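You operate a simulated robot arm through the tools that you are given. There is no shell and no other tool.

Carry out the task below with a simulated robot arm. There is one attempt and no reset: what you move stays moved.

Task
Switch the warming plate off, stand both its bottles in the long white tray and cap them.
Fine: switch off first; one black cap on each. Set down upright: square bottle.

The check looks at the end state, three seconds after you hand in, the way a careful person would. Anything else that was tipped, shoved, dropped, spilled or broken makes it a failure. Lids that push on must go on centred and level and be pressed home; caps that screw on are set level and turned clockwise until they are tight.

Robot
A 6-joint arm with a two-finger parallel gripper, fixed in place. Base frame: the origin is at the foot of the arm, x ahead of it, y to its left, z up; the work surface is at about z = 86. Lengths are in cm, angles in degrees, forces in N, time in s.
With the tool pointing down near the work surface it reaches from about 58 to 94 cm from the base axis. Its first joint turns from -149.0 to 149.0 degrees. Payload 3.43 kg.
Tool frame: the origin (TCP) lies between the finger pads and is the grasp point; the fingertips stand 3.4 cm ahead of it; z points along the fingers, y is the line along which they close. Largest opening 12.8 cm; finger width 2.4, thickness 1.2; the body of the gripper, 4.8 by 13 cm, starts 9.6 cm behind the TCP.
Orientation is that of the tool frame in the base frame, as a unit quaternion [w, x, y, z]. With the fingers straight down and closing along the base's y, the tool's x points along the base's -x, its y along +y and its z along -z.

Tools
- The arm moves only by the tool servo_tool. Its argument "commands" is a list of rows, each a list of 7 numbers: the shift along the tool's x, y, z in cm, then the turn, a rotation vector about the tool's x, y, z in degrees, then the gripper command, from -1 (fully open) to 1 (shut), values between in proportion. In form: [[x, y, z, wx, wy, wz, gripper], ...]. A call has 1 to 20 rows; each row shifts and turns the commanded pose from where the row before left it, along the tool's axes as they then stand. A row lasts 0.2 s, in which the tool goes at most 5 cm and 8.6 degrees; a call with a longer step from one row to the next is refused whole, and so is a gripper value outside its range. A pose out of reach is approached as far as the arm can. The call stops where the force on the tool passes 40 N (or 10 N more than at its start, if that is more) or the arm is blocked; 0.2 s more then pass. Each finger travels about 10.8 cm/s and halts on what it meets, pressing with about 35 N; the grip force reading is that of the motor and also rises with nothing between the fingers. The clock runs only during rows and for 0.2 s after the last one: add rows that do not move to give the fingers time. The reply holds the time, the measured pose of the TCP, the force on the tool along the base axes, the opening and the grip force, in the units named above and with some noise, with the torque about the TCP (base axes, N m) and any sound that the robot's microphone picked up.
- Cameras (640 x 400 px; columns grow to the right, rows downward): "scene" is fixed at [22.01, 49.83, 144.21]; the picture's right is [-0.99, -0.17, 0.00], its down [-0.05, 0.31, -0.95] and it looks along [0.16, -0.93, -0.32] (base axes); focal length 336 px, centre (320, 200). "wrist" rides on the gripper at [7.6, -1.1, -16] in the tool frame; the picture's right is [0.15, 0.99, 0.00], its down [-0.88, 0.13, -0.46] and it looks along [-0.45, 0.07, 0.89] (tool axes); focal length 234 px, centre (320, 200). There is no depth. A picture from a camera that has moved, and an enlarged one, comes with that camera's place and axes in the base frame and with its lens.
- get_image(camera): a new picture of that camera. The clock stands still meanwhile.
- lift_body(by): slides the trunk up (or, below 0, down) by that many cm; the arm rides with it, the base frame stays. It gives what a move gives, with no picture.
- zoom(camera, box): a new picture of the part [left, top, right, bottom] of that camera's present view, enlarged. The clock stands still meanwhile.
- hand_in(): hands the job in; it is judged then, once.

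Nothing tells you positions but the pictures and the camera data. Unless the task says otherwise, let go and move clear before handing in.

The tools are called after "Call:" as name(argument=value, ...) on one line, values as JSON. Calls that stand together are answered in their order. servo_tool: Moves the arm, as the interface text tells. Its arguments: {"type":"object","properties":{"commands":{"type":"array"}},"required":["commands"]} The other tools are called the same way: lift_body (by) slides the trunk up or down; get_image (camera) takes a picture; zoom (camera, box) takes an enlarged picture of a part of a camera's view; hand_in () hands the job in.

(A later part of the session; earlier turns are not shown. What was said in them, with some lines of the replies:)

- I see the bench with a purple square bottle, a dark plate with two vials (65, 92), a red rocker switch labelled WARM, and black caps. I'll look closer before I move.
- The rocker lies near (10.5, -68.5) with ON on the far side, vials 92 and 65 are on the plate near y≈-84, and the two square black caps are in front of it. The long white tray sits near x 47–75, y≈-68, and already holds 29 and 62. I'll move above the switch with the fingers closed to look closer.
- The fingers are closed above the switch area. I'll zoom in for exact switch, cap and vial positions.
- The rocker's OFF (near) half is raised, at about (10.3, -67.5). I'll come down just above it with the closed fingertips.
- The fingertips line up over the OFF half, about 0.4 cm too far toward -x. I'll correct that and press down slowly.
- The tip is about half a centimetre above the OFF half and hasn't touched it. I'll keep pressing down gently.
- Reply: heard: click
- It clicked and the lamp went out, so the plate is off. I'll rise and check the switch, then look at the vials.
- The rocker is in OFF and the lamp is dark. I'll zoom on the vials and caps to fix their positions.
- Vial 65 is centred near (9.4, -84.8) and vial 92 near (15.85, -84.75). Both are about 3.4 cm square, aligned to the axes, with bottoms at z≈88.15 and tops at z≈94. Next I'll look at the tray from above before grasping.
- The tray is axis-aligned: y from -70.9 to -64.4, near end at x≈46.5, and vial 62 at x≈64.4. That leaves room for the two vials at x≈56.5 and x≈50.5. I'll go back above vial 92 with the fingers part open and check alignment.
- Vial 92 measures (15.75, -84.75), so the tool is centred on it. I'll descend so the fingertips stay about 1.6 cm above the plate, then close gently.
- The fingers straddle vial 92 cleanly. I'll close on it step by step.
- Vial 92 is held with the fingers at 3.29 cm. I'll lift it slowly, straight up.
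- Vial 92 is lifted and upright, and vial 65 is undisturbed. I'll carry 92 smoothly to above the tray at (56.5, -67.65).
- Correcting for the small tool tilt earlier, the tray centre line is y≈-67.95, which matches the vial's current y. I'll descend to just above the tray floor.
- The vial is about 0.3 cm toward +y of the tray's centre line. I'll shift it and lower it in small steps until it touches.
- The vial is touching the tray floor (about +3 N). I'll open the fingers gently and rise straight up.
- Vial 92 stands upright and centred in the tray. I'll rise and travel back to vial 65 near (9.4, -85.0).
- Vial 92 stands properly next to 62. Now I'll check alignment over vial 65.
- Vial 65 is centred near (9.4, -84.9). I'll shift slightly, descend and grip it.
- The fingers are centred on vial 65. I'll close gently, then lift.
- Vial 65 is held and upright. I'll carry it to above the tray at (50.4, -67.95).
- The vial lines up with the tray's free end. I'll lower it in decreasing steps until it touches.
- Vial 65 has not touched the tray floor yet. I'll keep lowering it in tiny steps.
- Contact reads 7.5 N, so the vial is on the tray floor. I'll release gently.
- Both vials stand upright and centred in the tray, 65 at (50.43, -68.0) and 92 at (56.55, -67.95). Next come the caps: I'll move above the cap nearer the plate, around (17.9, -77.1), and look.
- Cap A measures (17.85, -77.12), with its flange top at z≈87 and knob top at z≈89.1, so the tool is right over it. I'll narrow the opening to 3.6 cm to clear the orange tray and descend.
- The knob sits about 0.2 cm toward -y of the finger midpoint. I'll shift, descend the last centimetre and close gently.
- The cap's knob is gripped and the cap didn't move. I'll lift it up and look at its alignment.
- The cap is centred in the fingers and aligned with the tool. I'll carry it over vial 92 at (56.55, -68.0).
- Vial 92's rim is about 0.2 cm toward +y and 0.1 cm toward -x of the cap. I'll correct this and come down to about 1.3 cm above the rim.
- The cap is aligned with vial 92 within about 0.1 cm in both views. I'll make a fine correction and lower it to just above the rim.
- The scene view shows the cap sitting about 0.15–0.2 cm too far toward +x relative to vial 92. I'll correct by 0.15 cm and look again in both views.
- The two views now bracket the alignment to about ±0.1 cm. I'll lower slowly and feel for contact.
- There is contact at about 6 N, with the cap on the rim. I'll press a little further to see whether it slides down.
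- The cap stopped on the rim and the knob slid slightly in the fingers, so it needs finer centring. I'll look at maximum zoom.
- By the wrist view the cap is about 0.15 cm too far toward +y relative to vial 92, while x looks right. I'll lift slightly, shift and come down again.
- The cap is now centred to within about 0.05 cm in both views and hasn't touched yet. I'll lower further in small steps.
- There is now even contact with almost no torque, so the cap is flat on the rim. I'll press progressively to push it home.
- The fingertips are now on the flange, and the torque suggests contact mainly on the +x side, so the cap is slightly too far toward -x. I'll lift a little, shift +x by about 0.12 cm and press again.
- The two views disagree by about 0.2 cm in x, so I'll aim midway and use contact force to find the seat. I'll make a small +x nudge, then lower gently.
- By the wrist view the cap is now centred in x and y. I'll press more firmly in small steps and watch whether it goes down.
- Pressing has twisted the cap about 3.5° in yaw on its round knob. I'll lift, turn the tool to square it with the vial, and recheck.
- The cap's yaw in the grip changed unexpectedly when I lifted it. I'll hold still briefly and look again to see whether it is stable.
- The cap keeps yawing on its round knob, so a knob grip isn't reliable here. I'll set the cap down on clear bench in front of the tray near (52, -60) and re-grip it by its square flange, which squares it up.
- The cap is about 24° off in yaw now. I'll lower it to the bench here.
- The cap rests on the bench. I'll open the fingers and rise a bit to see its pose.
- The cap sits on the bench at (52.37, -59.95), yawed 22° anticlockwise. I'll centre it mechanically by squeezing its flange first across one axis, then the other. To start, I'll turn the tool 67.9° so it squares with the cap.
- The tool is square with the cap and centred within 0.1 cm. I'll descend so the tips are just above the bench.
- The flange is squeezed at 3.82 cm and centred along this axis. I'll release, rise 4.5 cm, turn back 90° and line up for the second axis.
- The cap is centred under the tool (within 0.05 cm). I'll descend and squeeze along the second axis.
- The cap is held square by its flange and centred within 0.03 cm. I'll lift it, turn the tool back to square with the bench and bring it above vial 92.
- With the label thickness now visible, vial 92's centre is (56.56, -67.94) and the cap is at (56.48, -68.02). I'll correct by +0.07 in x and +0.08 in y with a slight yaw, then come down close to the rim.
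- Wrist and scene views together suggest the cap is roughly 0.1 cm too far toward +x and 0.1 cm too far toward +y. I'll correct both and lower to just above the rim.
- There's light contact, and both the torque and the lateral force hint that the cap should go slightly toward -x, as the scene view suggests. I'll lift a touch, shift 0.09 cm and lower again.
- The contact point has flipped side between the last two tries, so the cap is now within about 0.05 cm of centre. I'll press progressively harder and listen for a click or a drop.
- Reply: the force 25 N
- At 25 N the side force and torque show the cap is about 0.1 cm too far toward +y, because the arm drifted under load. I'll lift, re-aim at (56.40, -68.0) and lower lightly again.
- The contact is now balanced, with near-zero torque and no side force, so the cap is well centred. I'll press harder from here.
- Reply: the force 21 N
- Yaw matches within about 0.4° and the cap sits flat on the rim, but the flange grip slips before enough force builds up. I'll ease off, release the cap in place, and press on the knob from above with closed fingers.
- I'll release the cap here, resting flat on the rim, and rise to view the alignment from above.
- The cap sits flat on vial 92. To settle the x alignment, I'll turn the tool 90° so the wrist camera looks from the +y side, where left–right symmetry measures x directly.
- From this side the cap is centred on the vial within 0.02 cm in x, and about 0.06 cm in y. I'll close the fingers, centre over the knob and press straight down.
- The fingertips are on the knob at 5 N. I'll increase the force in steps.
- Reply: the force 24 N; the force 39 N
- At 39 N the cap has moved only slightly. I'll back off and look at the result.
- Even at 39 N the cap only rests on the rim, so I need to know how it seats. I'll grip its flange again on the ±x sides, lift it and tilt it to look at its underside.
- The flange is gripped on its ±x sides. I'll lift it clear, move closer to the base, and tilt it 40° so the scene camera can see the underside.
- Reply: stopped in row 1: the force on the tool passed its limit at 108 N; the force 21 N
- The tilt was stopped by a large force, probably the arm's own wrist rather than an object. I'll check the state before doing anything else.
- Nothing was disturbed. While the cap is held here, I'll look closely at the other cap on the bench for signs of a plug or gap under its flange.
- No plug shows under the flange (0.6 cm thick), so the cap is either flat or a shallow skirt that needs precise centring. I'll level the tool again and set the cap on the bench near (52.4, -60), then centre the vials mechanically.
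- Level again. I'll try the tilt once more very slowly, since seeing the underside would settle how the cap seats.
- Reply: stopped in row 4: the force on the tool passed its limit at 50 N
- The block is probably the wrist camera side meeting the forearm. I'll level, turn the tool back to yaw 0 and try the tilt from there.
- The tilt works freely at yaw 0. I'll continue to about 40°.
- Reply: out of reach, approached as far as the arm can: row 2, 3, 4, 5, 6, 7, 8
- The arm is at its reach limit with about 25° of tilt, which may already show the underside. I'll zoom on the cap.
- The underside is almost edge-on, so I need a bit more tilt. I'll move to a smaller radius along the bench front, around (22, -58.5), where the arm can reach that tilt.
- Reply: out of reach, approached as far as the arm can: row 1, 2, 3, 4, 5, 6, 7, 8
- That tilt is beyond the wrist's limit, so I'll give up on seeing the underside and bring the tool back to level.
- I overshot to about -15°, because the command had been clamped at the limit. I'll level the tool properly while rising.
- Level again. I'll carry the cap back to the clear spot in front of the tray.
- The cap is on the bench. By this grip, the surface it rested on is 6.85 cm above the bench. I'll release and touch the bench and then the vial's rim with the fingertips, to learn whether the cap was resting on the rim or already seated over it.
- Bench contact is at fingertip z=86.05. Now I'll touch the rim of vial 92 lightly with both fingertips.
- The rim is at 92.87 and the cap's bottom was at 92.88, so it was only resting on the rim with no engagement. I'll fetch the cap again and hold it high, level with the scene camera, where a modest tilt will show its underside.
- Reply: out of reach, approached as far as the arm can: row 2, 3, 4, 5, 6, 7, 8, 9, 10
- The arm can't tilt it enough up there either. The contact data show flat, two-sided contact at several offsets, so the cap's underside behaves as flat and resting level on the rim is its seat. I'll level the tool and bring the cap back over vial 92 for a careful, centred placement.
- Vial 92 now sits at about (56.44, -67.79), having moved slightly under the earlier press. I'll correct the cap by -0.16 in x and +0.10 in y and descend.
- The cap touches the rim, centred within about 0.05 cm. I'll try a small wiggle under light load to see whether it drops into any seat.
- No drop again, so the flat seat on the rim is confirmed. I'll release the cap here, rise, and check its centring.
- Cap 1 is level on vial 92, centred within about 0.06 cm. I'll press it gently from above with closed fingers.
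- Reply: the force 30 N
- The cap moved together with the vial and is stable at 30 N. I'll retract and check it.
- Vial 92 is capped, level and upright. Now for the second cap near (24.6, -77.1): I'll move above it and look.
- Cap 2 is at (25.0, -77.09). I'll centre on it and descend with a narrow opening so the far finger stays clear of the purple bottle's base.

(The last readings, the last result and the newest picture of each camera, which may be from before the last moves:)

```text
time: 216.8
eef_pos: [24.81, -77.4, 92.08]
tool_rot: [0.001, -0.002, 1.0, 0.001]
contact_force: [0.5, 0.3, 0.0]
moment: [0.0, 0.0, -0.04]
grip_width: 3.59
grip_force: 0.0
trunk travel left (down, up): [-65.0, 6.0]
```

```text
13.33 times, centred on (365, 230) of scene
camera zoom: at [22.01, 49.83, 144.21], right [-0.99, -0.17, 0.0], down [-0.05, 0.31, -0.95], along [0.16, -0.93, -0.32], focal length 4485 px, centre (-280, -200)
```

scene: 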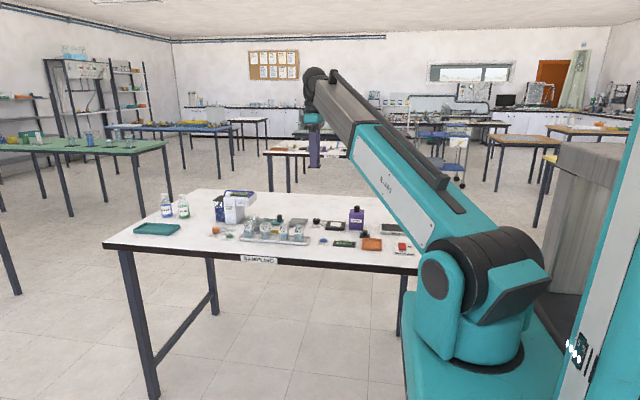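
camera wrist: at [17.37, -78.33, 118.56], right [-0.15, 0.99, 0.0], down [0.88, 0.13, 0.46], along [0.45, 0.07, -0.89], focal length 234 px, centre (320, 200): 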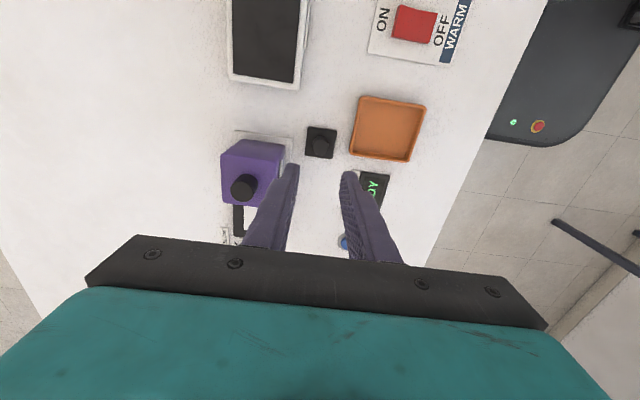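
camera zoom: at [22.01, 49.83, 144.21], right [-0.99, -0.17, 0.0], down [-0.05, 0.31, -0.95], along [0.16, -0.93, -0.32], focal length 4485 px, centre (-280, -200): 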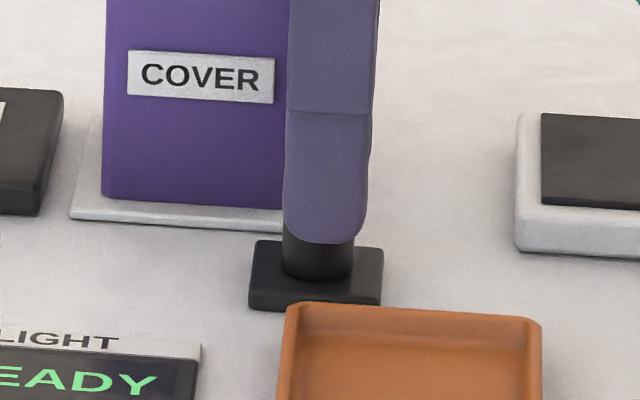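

Call:
servo_tool(commands=[[-0.13, 0.16, 0.5, 0, 0, 0, 0.44], [0, 0, 0.6, 0, 0, 0, 0.44], [0, 0, 0.45, 0, 0, 0, 0.44], [0, 0, 0, 0, 0, 0, 0.44], [0, 0, 0, 0, 0, 0, 0.44]])

Call:
zoom(camera="wrist", box=[256, 120, 384, 200])

Call:
zoom(camera="scene", box=[350, 215, 380, 245])

```text
time: 218.0
eef_pos: [24.9, -77.18, 90.5]
tool_rot: [0.001, -0.002, 1.0, 0.001]
contact_force: [-0.7, 0.5, 0.2]
moment: [0.01, 0.03, -0.01]
grip_width: 3.57
grip_force: 0.1
trunk travel left (down, up): [-65.0, 6.0]
```

```text
5.00 times, centred on (320, 160) of wrist
camera zoom: at [17.44, -78.25, 106.59], right [-0.15, 0.99, 0.0], down [0.88, 0.13, 0.46], along [0.45, 0.07, -0.89], focal length 1171 px, centre (320, 400)
```

zoom: 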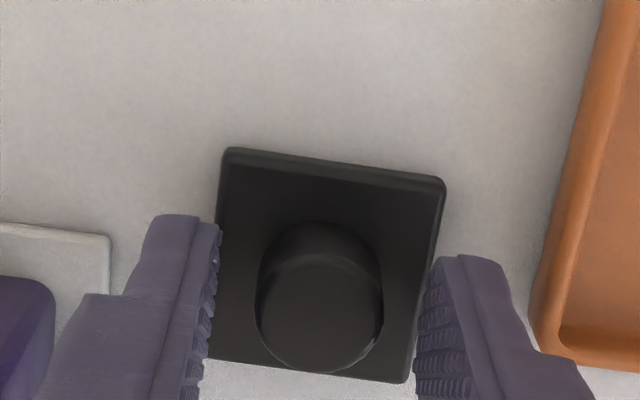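

```text
13.33 times, centred on (365, 230) of scene
camera zoom: at [22.01, 49.83, 144.21], right [-0.99, -0.17, 0.0], down [-0.05, 0.31, -0.95], along [0.16, -0.93, -0.32], focal length 4485 px, centre (-280, -200)
```

zoom: 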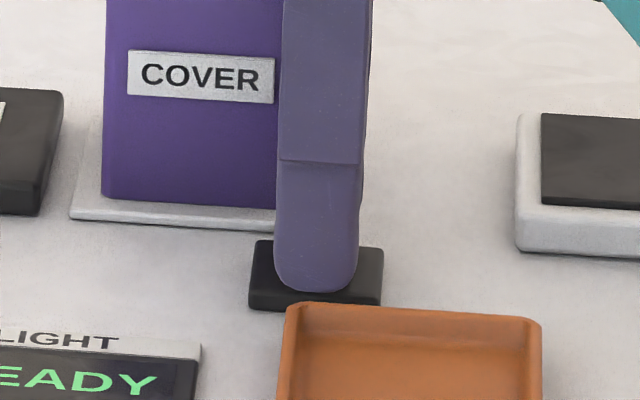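

The fingers straddle the knob cleanly. I'll close gently and lift.

Call:
servo_tool(commands=[[0, 0.05, 0, 0, 0, 0, 0.5], [0, 0, 0, 0, 0, 0, 0.58], [0, 0, 0, 0, 0, 0, 0.64], [0, 0, 0, 0, 0, 0, 0.7], [0, 0, 0, 0, 0, 0, 0.8], [0, 0, 0, 0, 0, 0, 0.9], [0, 0, -0.3, 0, 0, 0, 0.9], [0, 0, -0.8, 0, 0, 0, 0.9], [0, 0, -2, 0, 0, 0, 0.9], [0, 0, -3, 0, 0, 0, 0.9], [0, 0, -3, 0, 0, 0, 0.9], [0, 0, -3, 0, 0, 0, 0.9], [0, 0, -3, 0, 0, 0, 0.9], [0, 0, -1, 0, 0, 0, 0.9], [0, 0, 0, 0, 0, 0, 0.9]])

Call:
zoom(camera="wrist", box=[256, 120, 384, 200])

Call:
zoom(camera="scene", box=[335, 170, 395, 250])

```text
time: 221.2
eef_pos: [25.0, -76.74, 106.53]
tool_rot: [0.001, -0.002, 1.0, -0.001]
contact_force: [-0.2, 0.3, 0.3]
moment: [0.0, -0.03, 0.0]
grip_width: 1.78
grip_force: 34.9
trunk travel left (down, up): [-65.0, 6.0]
```

```text
5.00 times, centred on (320, 160) of wrist
camera zoom: at [17.37, -77.84, 122.62], right [-0.15, 0.99, 0.0], down [0.88, 0.13, 0.46], along [0.45, 0.07, -0.89], focal length 1171 px, centre (320, 400)
```

zoom: 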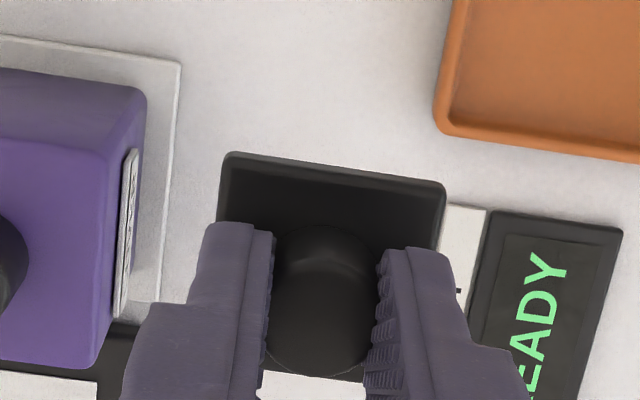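

```text
5.00 times, centred on (365, 210) of scene
camera zoom: at [22.01, 49.83, 144.21], right [-0.99, -0.17, 0.0], down [-0.05, 0.31, -0.95], along [0.16, -0.93, -0.32], focal length 1682 px, centre (95, 150)
```

zoom: 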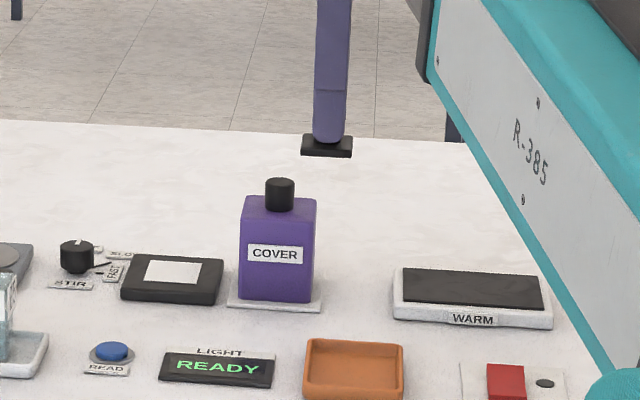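

The second cap is held square in the fingers. I'll carry it over vial 65 at (50.43, -68.0).

Call:
servo_tool(commands=[[-0.89, 0.31, 0, 0, 0, 0, 0.9], [-1.79, 0.61, 0, 0, 0, 0, 0.9], [-2.23, 0.77, 0, 0, 0, 0, 0.9], [-2.23, 0.77, 0, 0, 0, 0, 0.9], [-2.23, 0.77, 0, 0, 0, 0, 0.9], [-2.23, 0.77, 0, 0, 0, 0, 0.9], [-2.23, 0.77, 0, 0, 0, 0, 0.9], [-2.23, 0.77, 0, 0, 0, 0, 0.9], [-2.23, 0.77, 0, 0, 0, 0, 0.9], [-2.23, 0.77, 0, 0, 0, 0, 0.9], [-2.23, 0.77, 0, 0, 0, 0, 0.9], [-1.79, 0.61, 0, 0, 0, 0, 0.9], [-0.89, 0.31, 0, 0, 0, 0, 0.9], [0, 0, 1, 0, 0, 0, 0.9], [0, 0, 1.5, 0, 0, 0, 0.9], [0, 0, 0.8, 0, 0, 0, 0.9], [0, 0, 0, 0, 0, 0, 0.9], [0, 0, 0, 0, 0, 0, 0.9]])

Call:
zoom(camera="wrist", box=[272, 120, 368, 180])

Call:
zoom(camera="wrist", box=[298, 126, 346, 156])

Call:
zoom(camera="scene", box=[280, 205, 320, 245])

```text
time: 225.0
eef_pos: [50.04, -68.06, 103.47]
tool_rot: [0.0, -0.002, 1.0, 0.0]
contact_force: [0.1, 0.4, 0.2]
moment: [-0.01, 0.02, 0.0]
grip_width: 1.75
grip_force: 34.5
trunk travel left (down, up): [-65.0, 6.0]
```

```text
6.67 times, centred on (320, 150) of wrist
camera zoom: at [42.5, -69.16, 119.45], right [-0.15, 0.99, 0.0], down [0.88, 0.13, 0.46], along [0.45, 0.07, -0.89], focal length 1561 px, centre (320, 533)
```

zoom: 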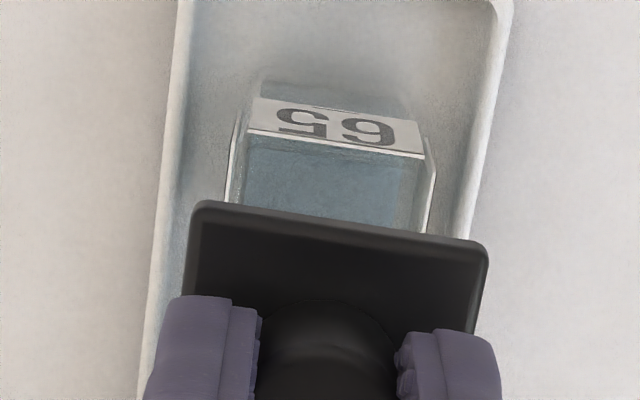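

```text
13.33 times, centred on (322, 141) of wrist
camera zoom: at [42.5, -69.16, 119.45], right [-0.15, 0.99, 0.0], down [0.88, 0.13, 0.46], along [0.45, 0.07, -0.89], focal length 3122 px, centre (293, 987)
```

zoom: 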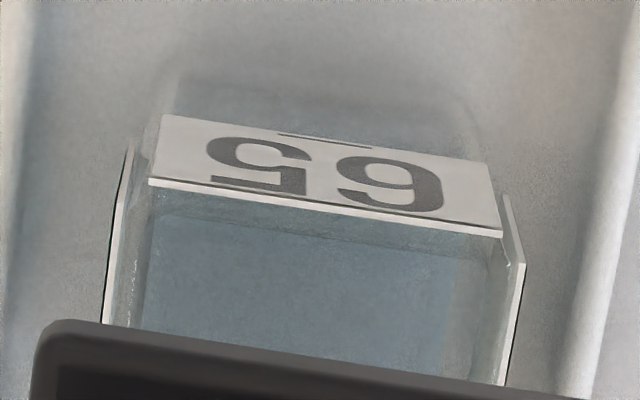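

```text
10.00 times, centred on (300, 225) of scene
camera zoom: at [22.01, 49.83, 144.21], right [-0.99, -0.17, 0.0], down [-0.05, 0.31, -0.95], along [0.16, -0.93, -0.32], focal length 3364 px, centre (520, -50)
```

zoom: 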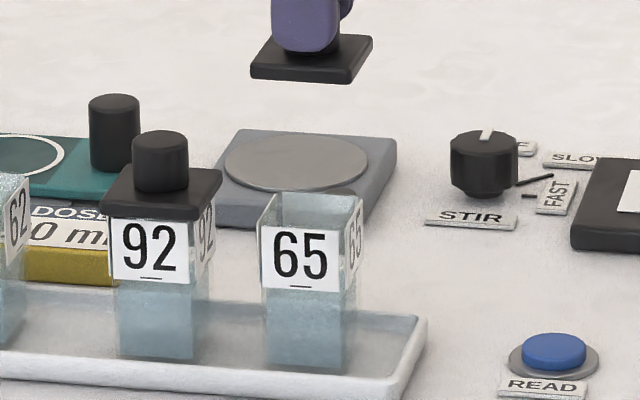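

Vial 65 is at about (50.43, -68.0), and the cap needs +0.26 in x and +0.06 in y. I'll correct this and come down to about 0.8 cm above the rim.

Call:
servo_tool(commands=[[-0.26, 0.06, 1.0, 0, 0, 0, 0.9], [0, 0, 1.5, 0, 0, 0, 0.9], [0, 0, 1.3, 0, 0, 0, 0.9], [0, 0, 0.9, 0, 0, 0, 0.9], [0, 0, 0.5, 0, 0, 0, 0.9], [0, 0, 0, 0, 0, 0, 0.9], [0, 0, 0, 0, 0, 0, 0.9]])

Call:
zoom(camera="wrist", box=[290, 130, 354, 170])

Call:
zoom(camera="scene", box=[290, 218, 310, 234])

```text
time: 226.6
eef_pos: [50.47, -68.02, 98.22]
tool_rot: [0.001, -0.001, 1.0, 0.0]
contact_force: [-1.1, -0.1, -0.5]
moment: [0.0, -0.03, -0.01]
grip_width: 1.77
grip_force: 35.0
trunk travel left (down, up): [-65.0, 6.0]
```

```text
10.00 times, centred on (322, 150) of wrist
camera zoom: at [43.03, -69.11, 114.2], right [-0.15, 0.99, 0.0], down [0.88, 0.13, 0.46], along [0.45, 0.07, -0.89], focal length 2342 px, centre (300, 700)
```

zoom: 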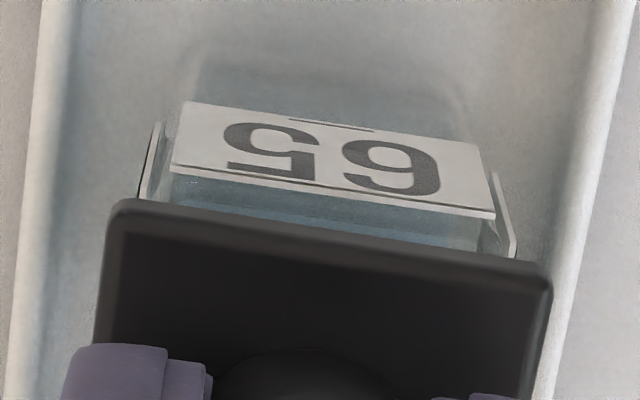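

```text
16.00 times, centred on (300, 226) of scene
camera zoom: at [22.01, 49.83, 144.21], right [-0.99, -0.17, 0.0], down [-0.05, 0.31, -0.95], along [0.16, -0.93, -0.32], focal length 5382 px, centre (640, -216)
```

zoom: 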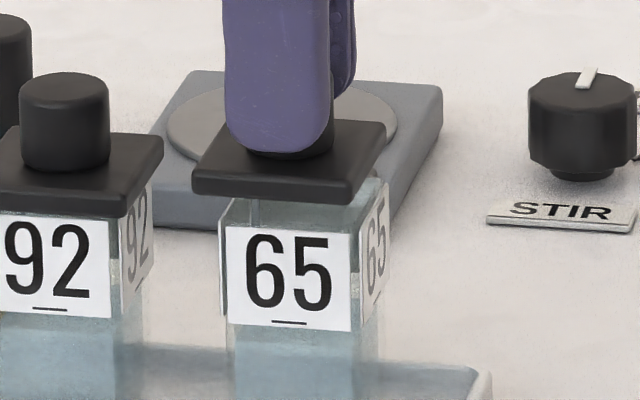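

The cap overshot about 0.2 cm toward +x, while y is right. I'll correct and recheck.

Call:
servo_tool(commands=[[0.2, 0, 0.2, 0, 0, 0, 0.9], [0, 0, 0.2, 0, 0, 0, 0.9], [0, 0, 0, 0, 0, 0, 0.9], [0, 0, 0, 0, 0, 0, 0.9]])

Call:
zoom(camera="wrist", box=[290, 130, 354, 170])

Call:
zoom(camera="scene", box=[290, 218, 310, 234])

```text
time: 227.6
eef_pos: [50.43, -68.04, 97.68]
tool_rot: [0.001, -0.002, 1.0, -0.001]
contact_force: [-0.4, 0.3, 0.0]
moment: [0.0, 0.01, 0.01]
grip_width: 1.77
grip_force: 35.0
trunk travel left (down, up): [-65.0, 6.0]
```

```text
10.00 times, centred on (322, 150) of wrist
camera zoom: at [42.81, -69.15, 113.76], right [-0.15, 0.99, 0.0], down [0.88, 0.13, 0.46], along [0.45, 0.07, -0.89], focal length 2342 px, centre (300, 700)
```

zoom: 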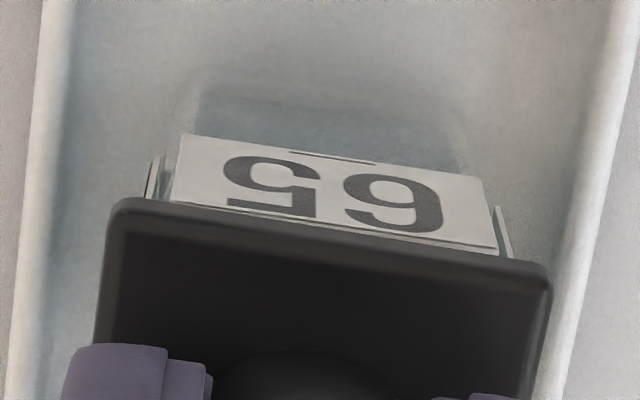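

```text
16.00 times, centred on (300, 226) of scene
camera zoom: at [22.01, 49.83, 144.21], right [-0.99, -0.17, 0.0], down [-0.05, 0.31, -0.95], along [0.16, -0.93, -0.32], focal length 5382 px, centre (640, -216)
```

zoom: 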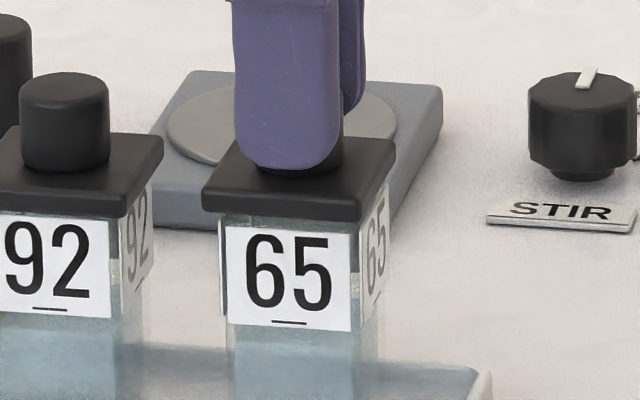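

The cap is now centred over vial 65 within about 0.05 cm. I'll lower it to light contact.

Call:
servo_tool(commands=[[0.03, 0.03, 0.15, 0, 0, 0, 0.9], [0, 0, 0.1, 0, 0, 0, 0.9], [0, 0, 0.08, 0, 0, 0, 0.9], [0, 0, 0.05, 0, 0, 0, 0.9], [0, 0, 0, 0, 0, 0, 0.9]])

Call:
zoom(camera="wrist", box=[290, 130, 354, 170])

Call:
zoom(camera="scene", box=[290, 218, 310, 234])

```text
time: 228.8
eef_pos: [50.22, -68.12, 97.4]
tool_rot: [0.001, -0.001, 1.0, -0.001]
contact_force: [1.1, 0.9, 5.4]
moment: [0.07, -0.07, 0.0]
grip_width: 1.78
grip_force: 35.1
trunk travel left (down, up): [-65.0, 6.0]
```

```text
10.00 times, centred on (322, 150) of wrist
camera zoom: at [42.71, -69.1, 113.47], right [-0.15, 0.99, 0.0], down [0.88, 0.13, 0.46], along [0.45, 0.07, -0.89], focal length 2342 px, centre (300, 700)
```

zoom: 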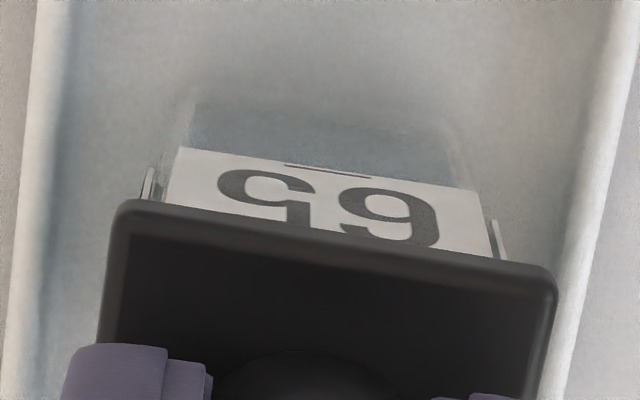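

```text
16.00 times, centred on (300, 226) of scene
camera zoom: at [22.01, 49.83, 144.21], right [-0.99, -0.17, 0.0], down [-0.05, 0.31, -0.95], along [0.16, -0.93, -0.32], focal length 5382 px, centre (640, -216)
```

zoom: 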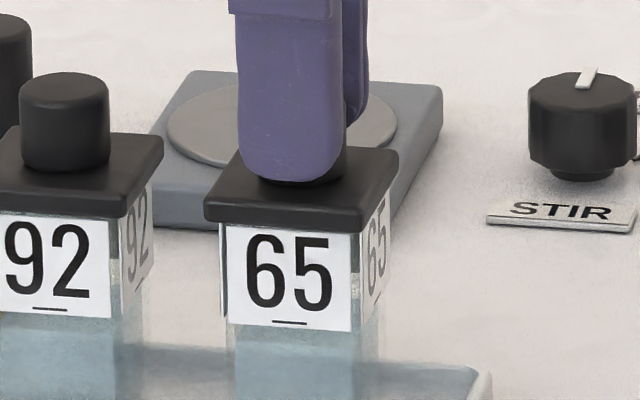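

Contact is at 5 N and the cap is centred within about 0.05 cm. I'll release the knob gently and rise.

Call:
servo_tool(commands=[[0, 0, -0.06, 0, 0, 0, 0.9], [0, 0, 0, 0, 0, 0, 0.8], [0, 0, 0, 0, 0, 0, 0.72], [0, 0, 0, 0, 0, 0, 0.66], [0, 0, 0, 0, 0, 0, 0.6], [0, 0, 0, 0, 0, 0, 0.52], [0, 0, 0, 0, 0, 0, 0.44], [0, 0, 0, 0, 0, 0, 0.44], [0, 0, -1, 0, 0, 0, 0.44], [0, 0, -2, 0, 0, 0, 0.44], [0, 0, -3, 0, 0, 0, 0.44], [0, 0, -2.5, 0, 0, 0, 0.44], [0, 0, 0, 0, 0, 0, 0.44]])

Call:
zoom(camera="wrist", box=[270, 105, 366, 165])

Call:
zoom(camera="scene", box=[280, 215, 310, 240])

```text
time: 231.6
eef_pos: [50.39, -68.03, 106.14]
tool_rot: [0.0, -0.001, 1.0, -0.001]
contact_force: [-0.1, -0.1, 0.7]
moment: [-0.01, 0.0, 0.01]
grip_width: 3.61
grip_force: 0.1
trunk travel left (down, up): [-65.0, 6.0]
```

```text
6.67 times, centred on (318, 135) of wrist
camera zoom: at [42.84, -69.07, 122.1], right [-0.15, 0.99, 0.0], down [0.88, 0.13, 0.46], along [0.45, 0.07, -0.89], focal length 1561 px, centre (333, 633)
```

zoom: 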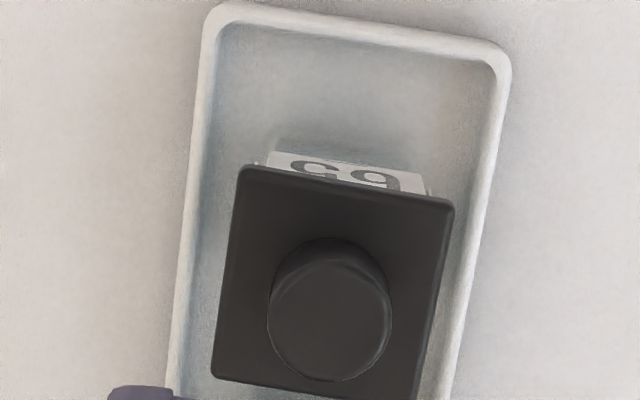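

```text
16.00 times, centred on (295, 228) of scene
camera zoom: at [22.01, 49.83, 144.21], right [-0.99, -0.17, 0.0], down [-0.05, 0.31, -0.95], along [0.16, -0.93, -0.32], focal length 5382 px, centre (720, -240)
```

zoom: 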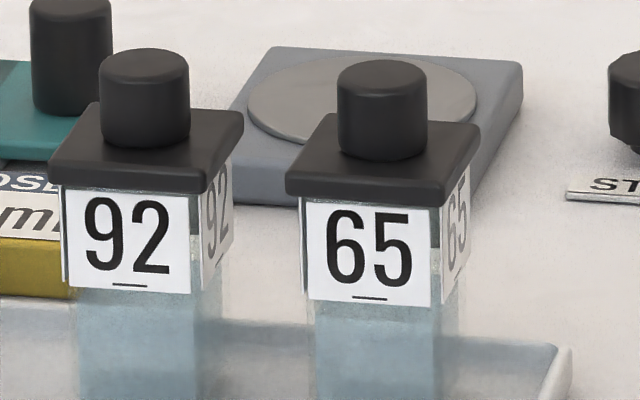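

Both caps sit flush and level on their vials. I'll press the second one gently from above with closed fingers, as I did the first.

Call:
servo_tool(commands=[[0.08, -0.03, 0, 0, 0, 0, 0.7], [0, 0, 0, 0, 0, 0, 1], [0, 0, 0, 0, 0, 0, 1], [0, 0, 1.5, 0, 0, 0, 1], [0, 0, 2.2, 0, 0, 0, 1], [0, 0, 1.8, 0, 0, 0, 1], [0, 0, 0.9, 0, 0, 0, 1], [0, 0, 0.3, 0, 0, 0, 1], [0, 0, 0, 0, 0, 0, 1], [0, 0, 0, 0, 0, 0, 1]])

Call:
zoom(camera="wrist", box=[280, 130, 360, 180])

Call:
zoom(camera="scene", box=[280, 210, 310, 235])

```text
time: 233.8
eef_pos: [50.18, -68.19, 99.25]
tool_rot: [0.001, -0.001, 1.0, 0.0]
contact_force: [-0.7, 0.4, 0.0]
moment: [0.01, -0.01, 0.0]
grip_width: 0.0
grip_force: 33.2
trunk travel left (down, up): [-65.0, 6.0]
```

```text
8.00 times, centred on (320, 155) of wrist
camera zoom: at [42.7, -69.34, 115.26], right [-0.15, 0.99, 0.0], down [0.88, 0.13, 0.46], along [0.45, 0.07, -0.89], focal length 1873 px, centre (320, 560)
```

zoom: 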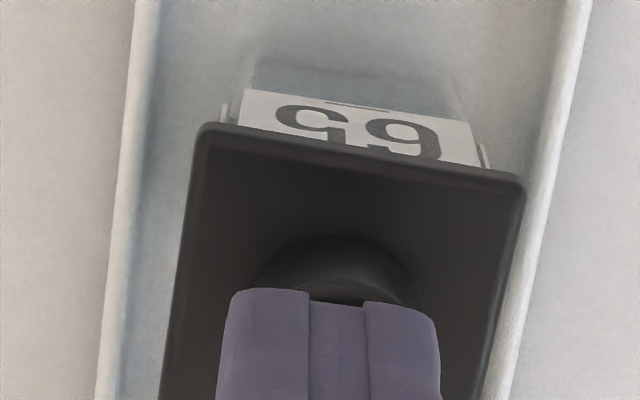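

```text
16.00 times, centred on (295, 222) of scene
camera zoom: at [22.01, 49.83, 144.21], right [-0.99, -0.17, 0.0], down [-0.05, 0.31, -0.95], along [0.16, -0.93, -0.32], focal length 5382 px, centre (720, -160)
```

zoom: 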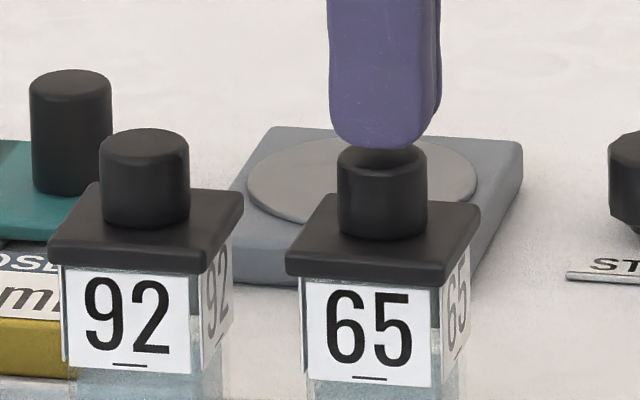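

Call:
servo_tool(commands=[[-0.06, 0.22, 0.1, 0, 0, 0, 1], [0, 0, 0.1, 0, 0, 0, 1], [0, 0, 0.1, 0, 0, 0, 1], [0, 0, 0.1, 0, 0, 0, 1], [0, 0, 0, 0, 0, 0, 1]])

Call:
zoom(camera="wrist", box=[280, 130, 360, 180])

```text
time: 235.0
eef_pos: [50.33, -68.02, 98.74]
tool_rot: [0.001, -0.002, 1.0, -0.001]
contact_force: [-0.1, 1.0, 4.0]
moment: [-0.01, 0.02, -0.01]
grip_width: 0.02
grip_force: 33.5
trunk travel left (down, up): [-65.0, 6.0]
```

```text
8.00 times, centred on (320, 155) of wrist
camera zoom: at [42.79, -69.04, 114.86], right [-0.15, 0.99, 0.0], down [0.88, 0.13, 0.46], along [0.45, 0.07, -0.89], focal length 1873 px, centre (320, 560)
```

zoom: 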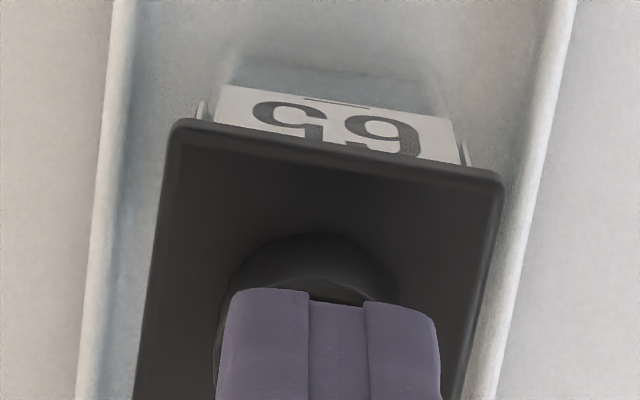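

Call:
servo_tool(commands=[[0, 0, 0.1, 0, 0, 0, 1], [0, -0.02, 0.1, 0, 0, 0, 1], [-0.02, -0.02, 0.1, 0, 0, 0, 1], [0, 0, 0.03, 0, 0, 0, 1], [0, 0, 0, 0, 0, 0, 1]])

Call:
zoom(camera="wrist", box=[280, 130, 360, 180])

Call:
zoom(camera="scene", box=[280, 210, 310, 235])

```text
time: 236.2
eef_pos: [50.19, -67.78, 98.85]
tool_rot: [0.002, -0.002, 1.0, -0.002]
contact_force: [2.6, -4.5, 27.2]
moment: [-0.16, -0.07, -0.01]
grip_width: 0.0
grip_force: 33.1
trunk travel left (down, up): [-65.0, 6.0]
```

```text
8.00 times, centred on (320, 155) of wrist
camera zoom: at [42.66, -68.8, 114.76], right [-0.15, 0.99, 0.0], down [0.88, 0.13, 0.46], along [0.45, 0.07, -0.89], focal length 1873 px, centre (320, 560)
```

zoom: 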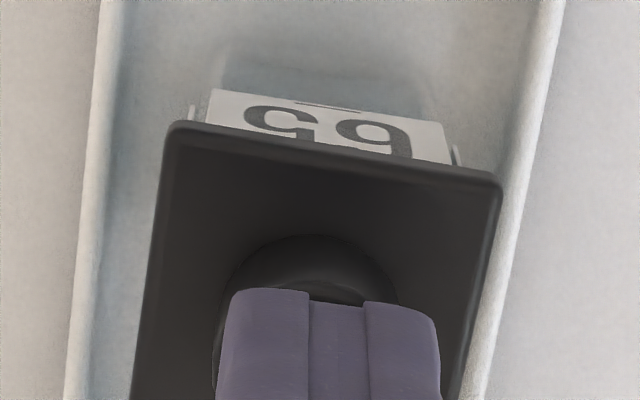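

```text
16.00 times, centred on (295, 222) of scene
camera zoom: at [22.01, 49.83, 144.21], right [-0.99, -0.17, 0.0], down [-0.05, 0.31, -0.95], along [0.16, -0.93, -0.32], focal length 5382 px, centre (720, -160)
```

zoom: 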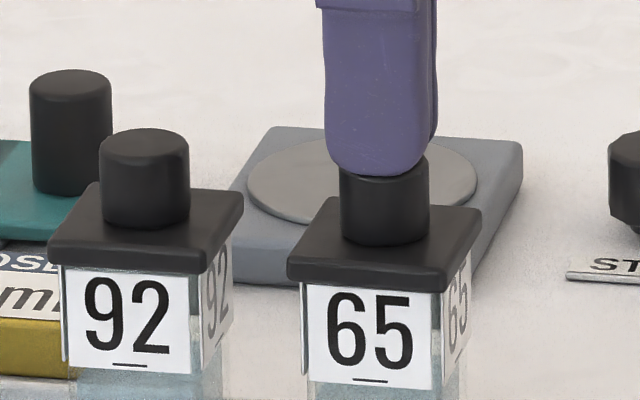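

The press is done at 27 N. I'll retract and check the centring of both caps.

Call:
servo_tool(commands=[[0, 0, -0.2, 0, 0, 0, 1], [0, 0, -0.3, 0, 0, 0, 1], [0, 0, -1.5, 0, 0, 0, 1], [0, 0, -3, 0, 0, 0, 1], [0, 0, -3, 0, 0, 0, 1], [0, 0, 0, 0, 0, 0, 0.6], [0, 0, 0, 0, 0, 0, 0.44]])

Call:
zoom(camera="wrist", box=[280, 105, 360, 155])

Call:
zoom(camera="scene", box=[280, 215, 310, 240])

```text
time: 237.8
eef_pos: [50.17, -68.03, 106.63]
tool_rot: [0.002, -0.002, 1.0, 0.0]
contact_force: [-0.2, -0.7, -0.2]
moment: [-0.01, 0.01, -0.02]
grip_width: 3.59
grip_force: 0.0
trunk travel left (down, up): [-65.0, 6.0]
```

```text
8.00 times, centred on (320, 130) of wrist
camera zoom: at [42.65, -69.1, 122.66], right [-0.15, 0.99, 0.0], down [0.88, 0.13, 0.46], along [0.45, 0.07, -0.89], focal length 1873 px, centre (320, 760)
```

zoom: 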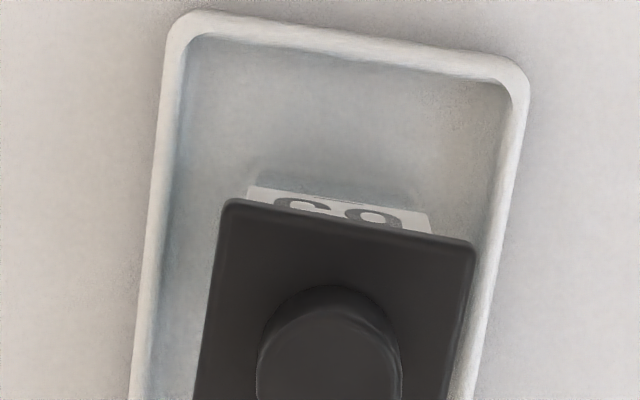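

```text
16.00 times, centred on (295, 228) of scene
camera zoom: at [22.01, 49.83, 144.21], right [-0.99, -0.17, 0.0], down [-0.05, 0.31, -0.95], along [0.16, -0.93, -0.32], focal length 5382 px, centre (720, -240)
```

zoom: 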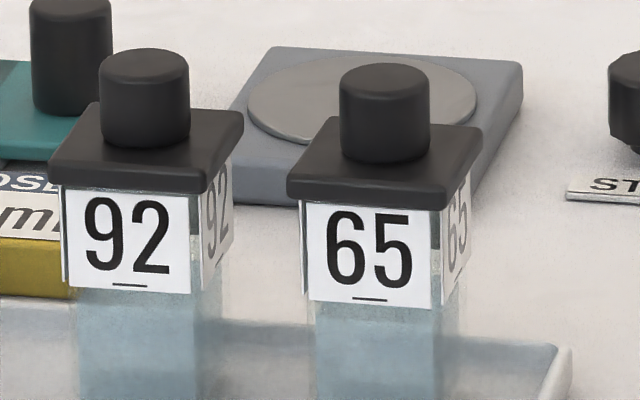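

Both caps are flush, level and centred to under 1 mm. I'll move the arm clear and make a last check of the whole bench.

Call:
servo_tool(commands=[[0, 0, -3, 0, 0, 0, 0.2], [0, 0, -4, 0, 0, 0, 0], [0, 0, -4, 0, 0, 0, -0.3], [3, 1, -2, 0, 0, 0, -0.5], [4, 1.2, 0, 0, 0, 0, -1], [4, 1.2, 0, 0, 0, 0, -1], [4, 1.2, 0, 0, 0, 0, -1], [4, 1.2, 0, 0, 0, 0, -1], [4, 1.2, 0, 0, 0, 0, -1], [4, 1.2, 0, 0, 0, 0, -1], [2, 0.6, 0, 0, 0, 0, -1], [0, 0, 0, 0, 0, 0, -1]])

Call:
get_image(camera="scene")

Call:
zoom(camera="scene", box=[120, 180, 320, 270])

Call:
zoom(camera="scene", box=[300, 190, 430, 270])

Call:
zoom(camera="scene", box=[270, 212, 310, 250])

```text
time: 240.4
eef_pos: [21.08, -59.21, 119.39]
tool_rot: [0.0, -0.002, 1.0, 0.0]
contact_force: [0.3, -0.2, 0.3]
moment: [-0.01, 0.01, -0.01]
grip_width: 12.79
grip_force: 0.0
trunk travel left (down, up): [-65.0, 6.0]
```

```text
taken
```

scene: 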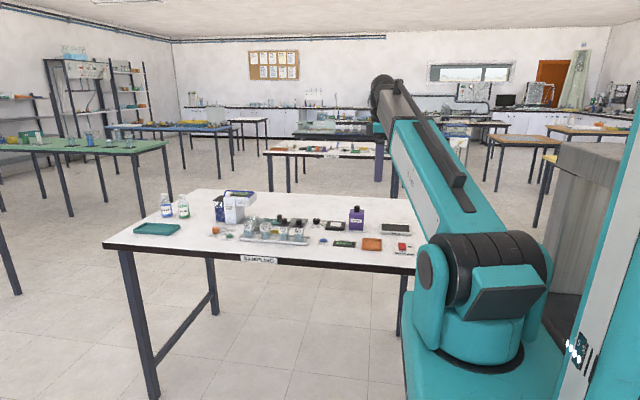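

```text
3.20 times, centred on (220, 225) of scene
camera zoom: at [22.01, 49.83, 144.21], right [-0.99, -0.17, 0.0], down [-0.05, 0.31, -0.95], along [0.16, -0.93, -0.32], focal length 1076 px, centre (640, 120)
```

zoom: 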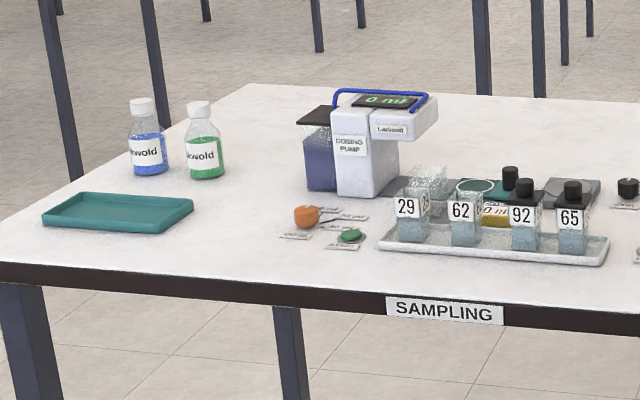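

```text
4.92 times, centred on (365, 230) of scene
camera zoom: at [22.01, 49.83, 144.21], right [-0.99, -0.17, 0.0], down [-0.05, 0.31, -0.95], along [0.16, -0.93, -0.32], focal length 1656 px, centre (98, 52)
```

zoom: 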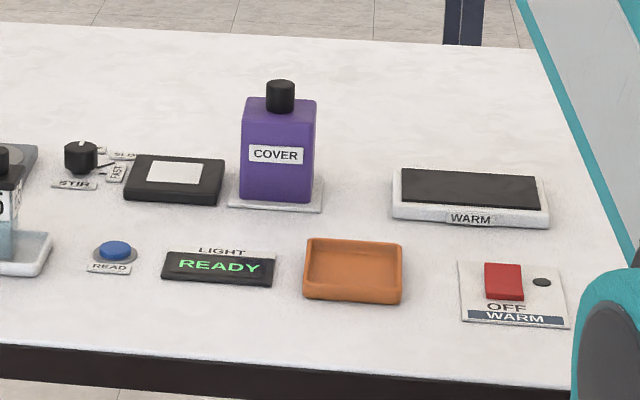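

```text
10.53 times, centred on (290, 231) of scene
camera zoom: at [22.01, 49.83, 144.21], right [-0.99, -0.17, 0.0], down [-0.05, 0.31, -0.95], along [0.16, -0.93, -0.32], focal length 3541 px, centre (636, -126)
```

zoom: 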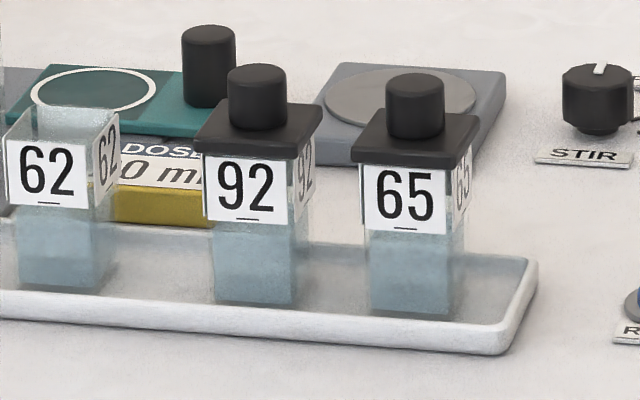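

The warming plate is off. Both its bottles (92 and 65) stand upright in the long white tray, each with a black cap sitting level and flush on its rim. Nothing else has been disturbed and the arm is clear, so I'm handing in.

Call:
hand_in()

```text
The job is handed in.
```

I've handed the job in. The warming plate is off, and bottles 92 and 65 stand upright in the long white tray with a black cap on each. I don't know the check's result.

- **Switch:** it went off first. I heard it click, and the lamp is dark.
- **Caps:** each sits flush and level on its bottle's rim, centred to within about 1 mm. I pressed them down with 27–30 N at the end.
- **Seating:** neither cap clicked or dropped in, even when I pressed the first one with 39 N. I couldn't see their undersides. From how they touched the rim, I took the undersides to be flat, so flush on the rim is as far as they go. If they're meant to sit lower, that is where the check could fail.
- **Everything else:** the final pictures show nothing else tipped, spilled or moved, and the arm is clear of the bench.
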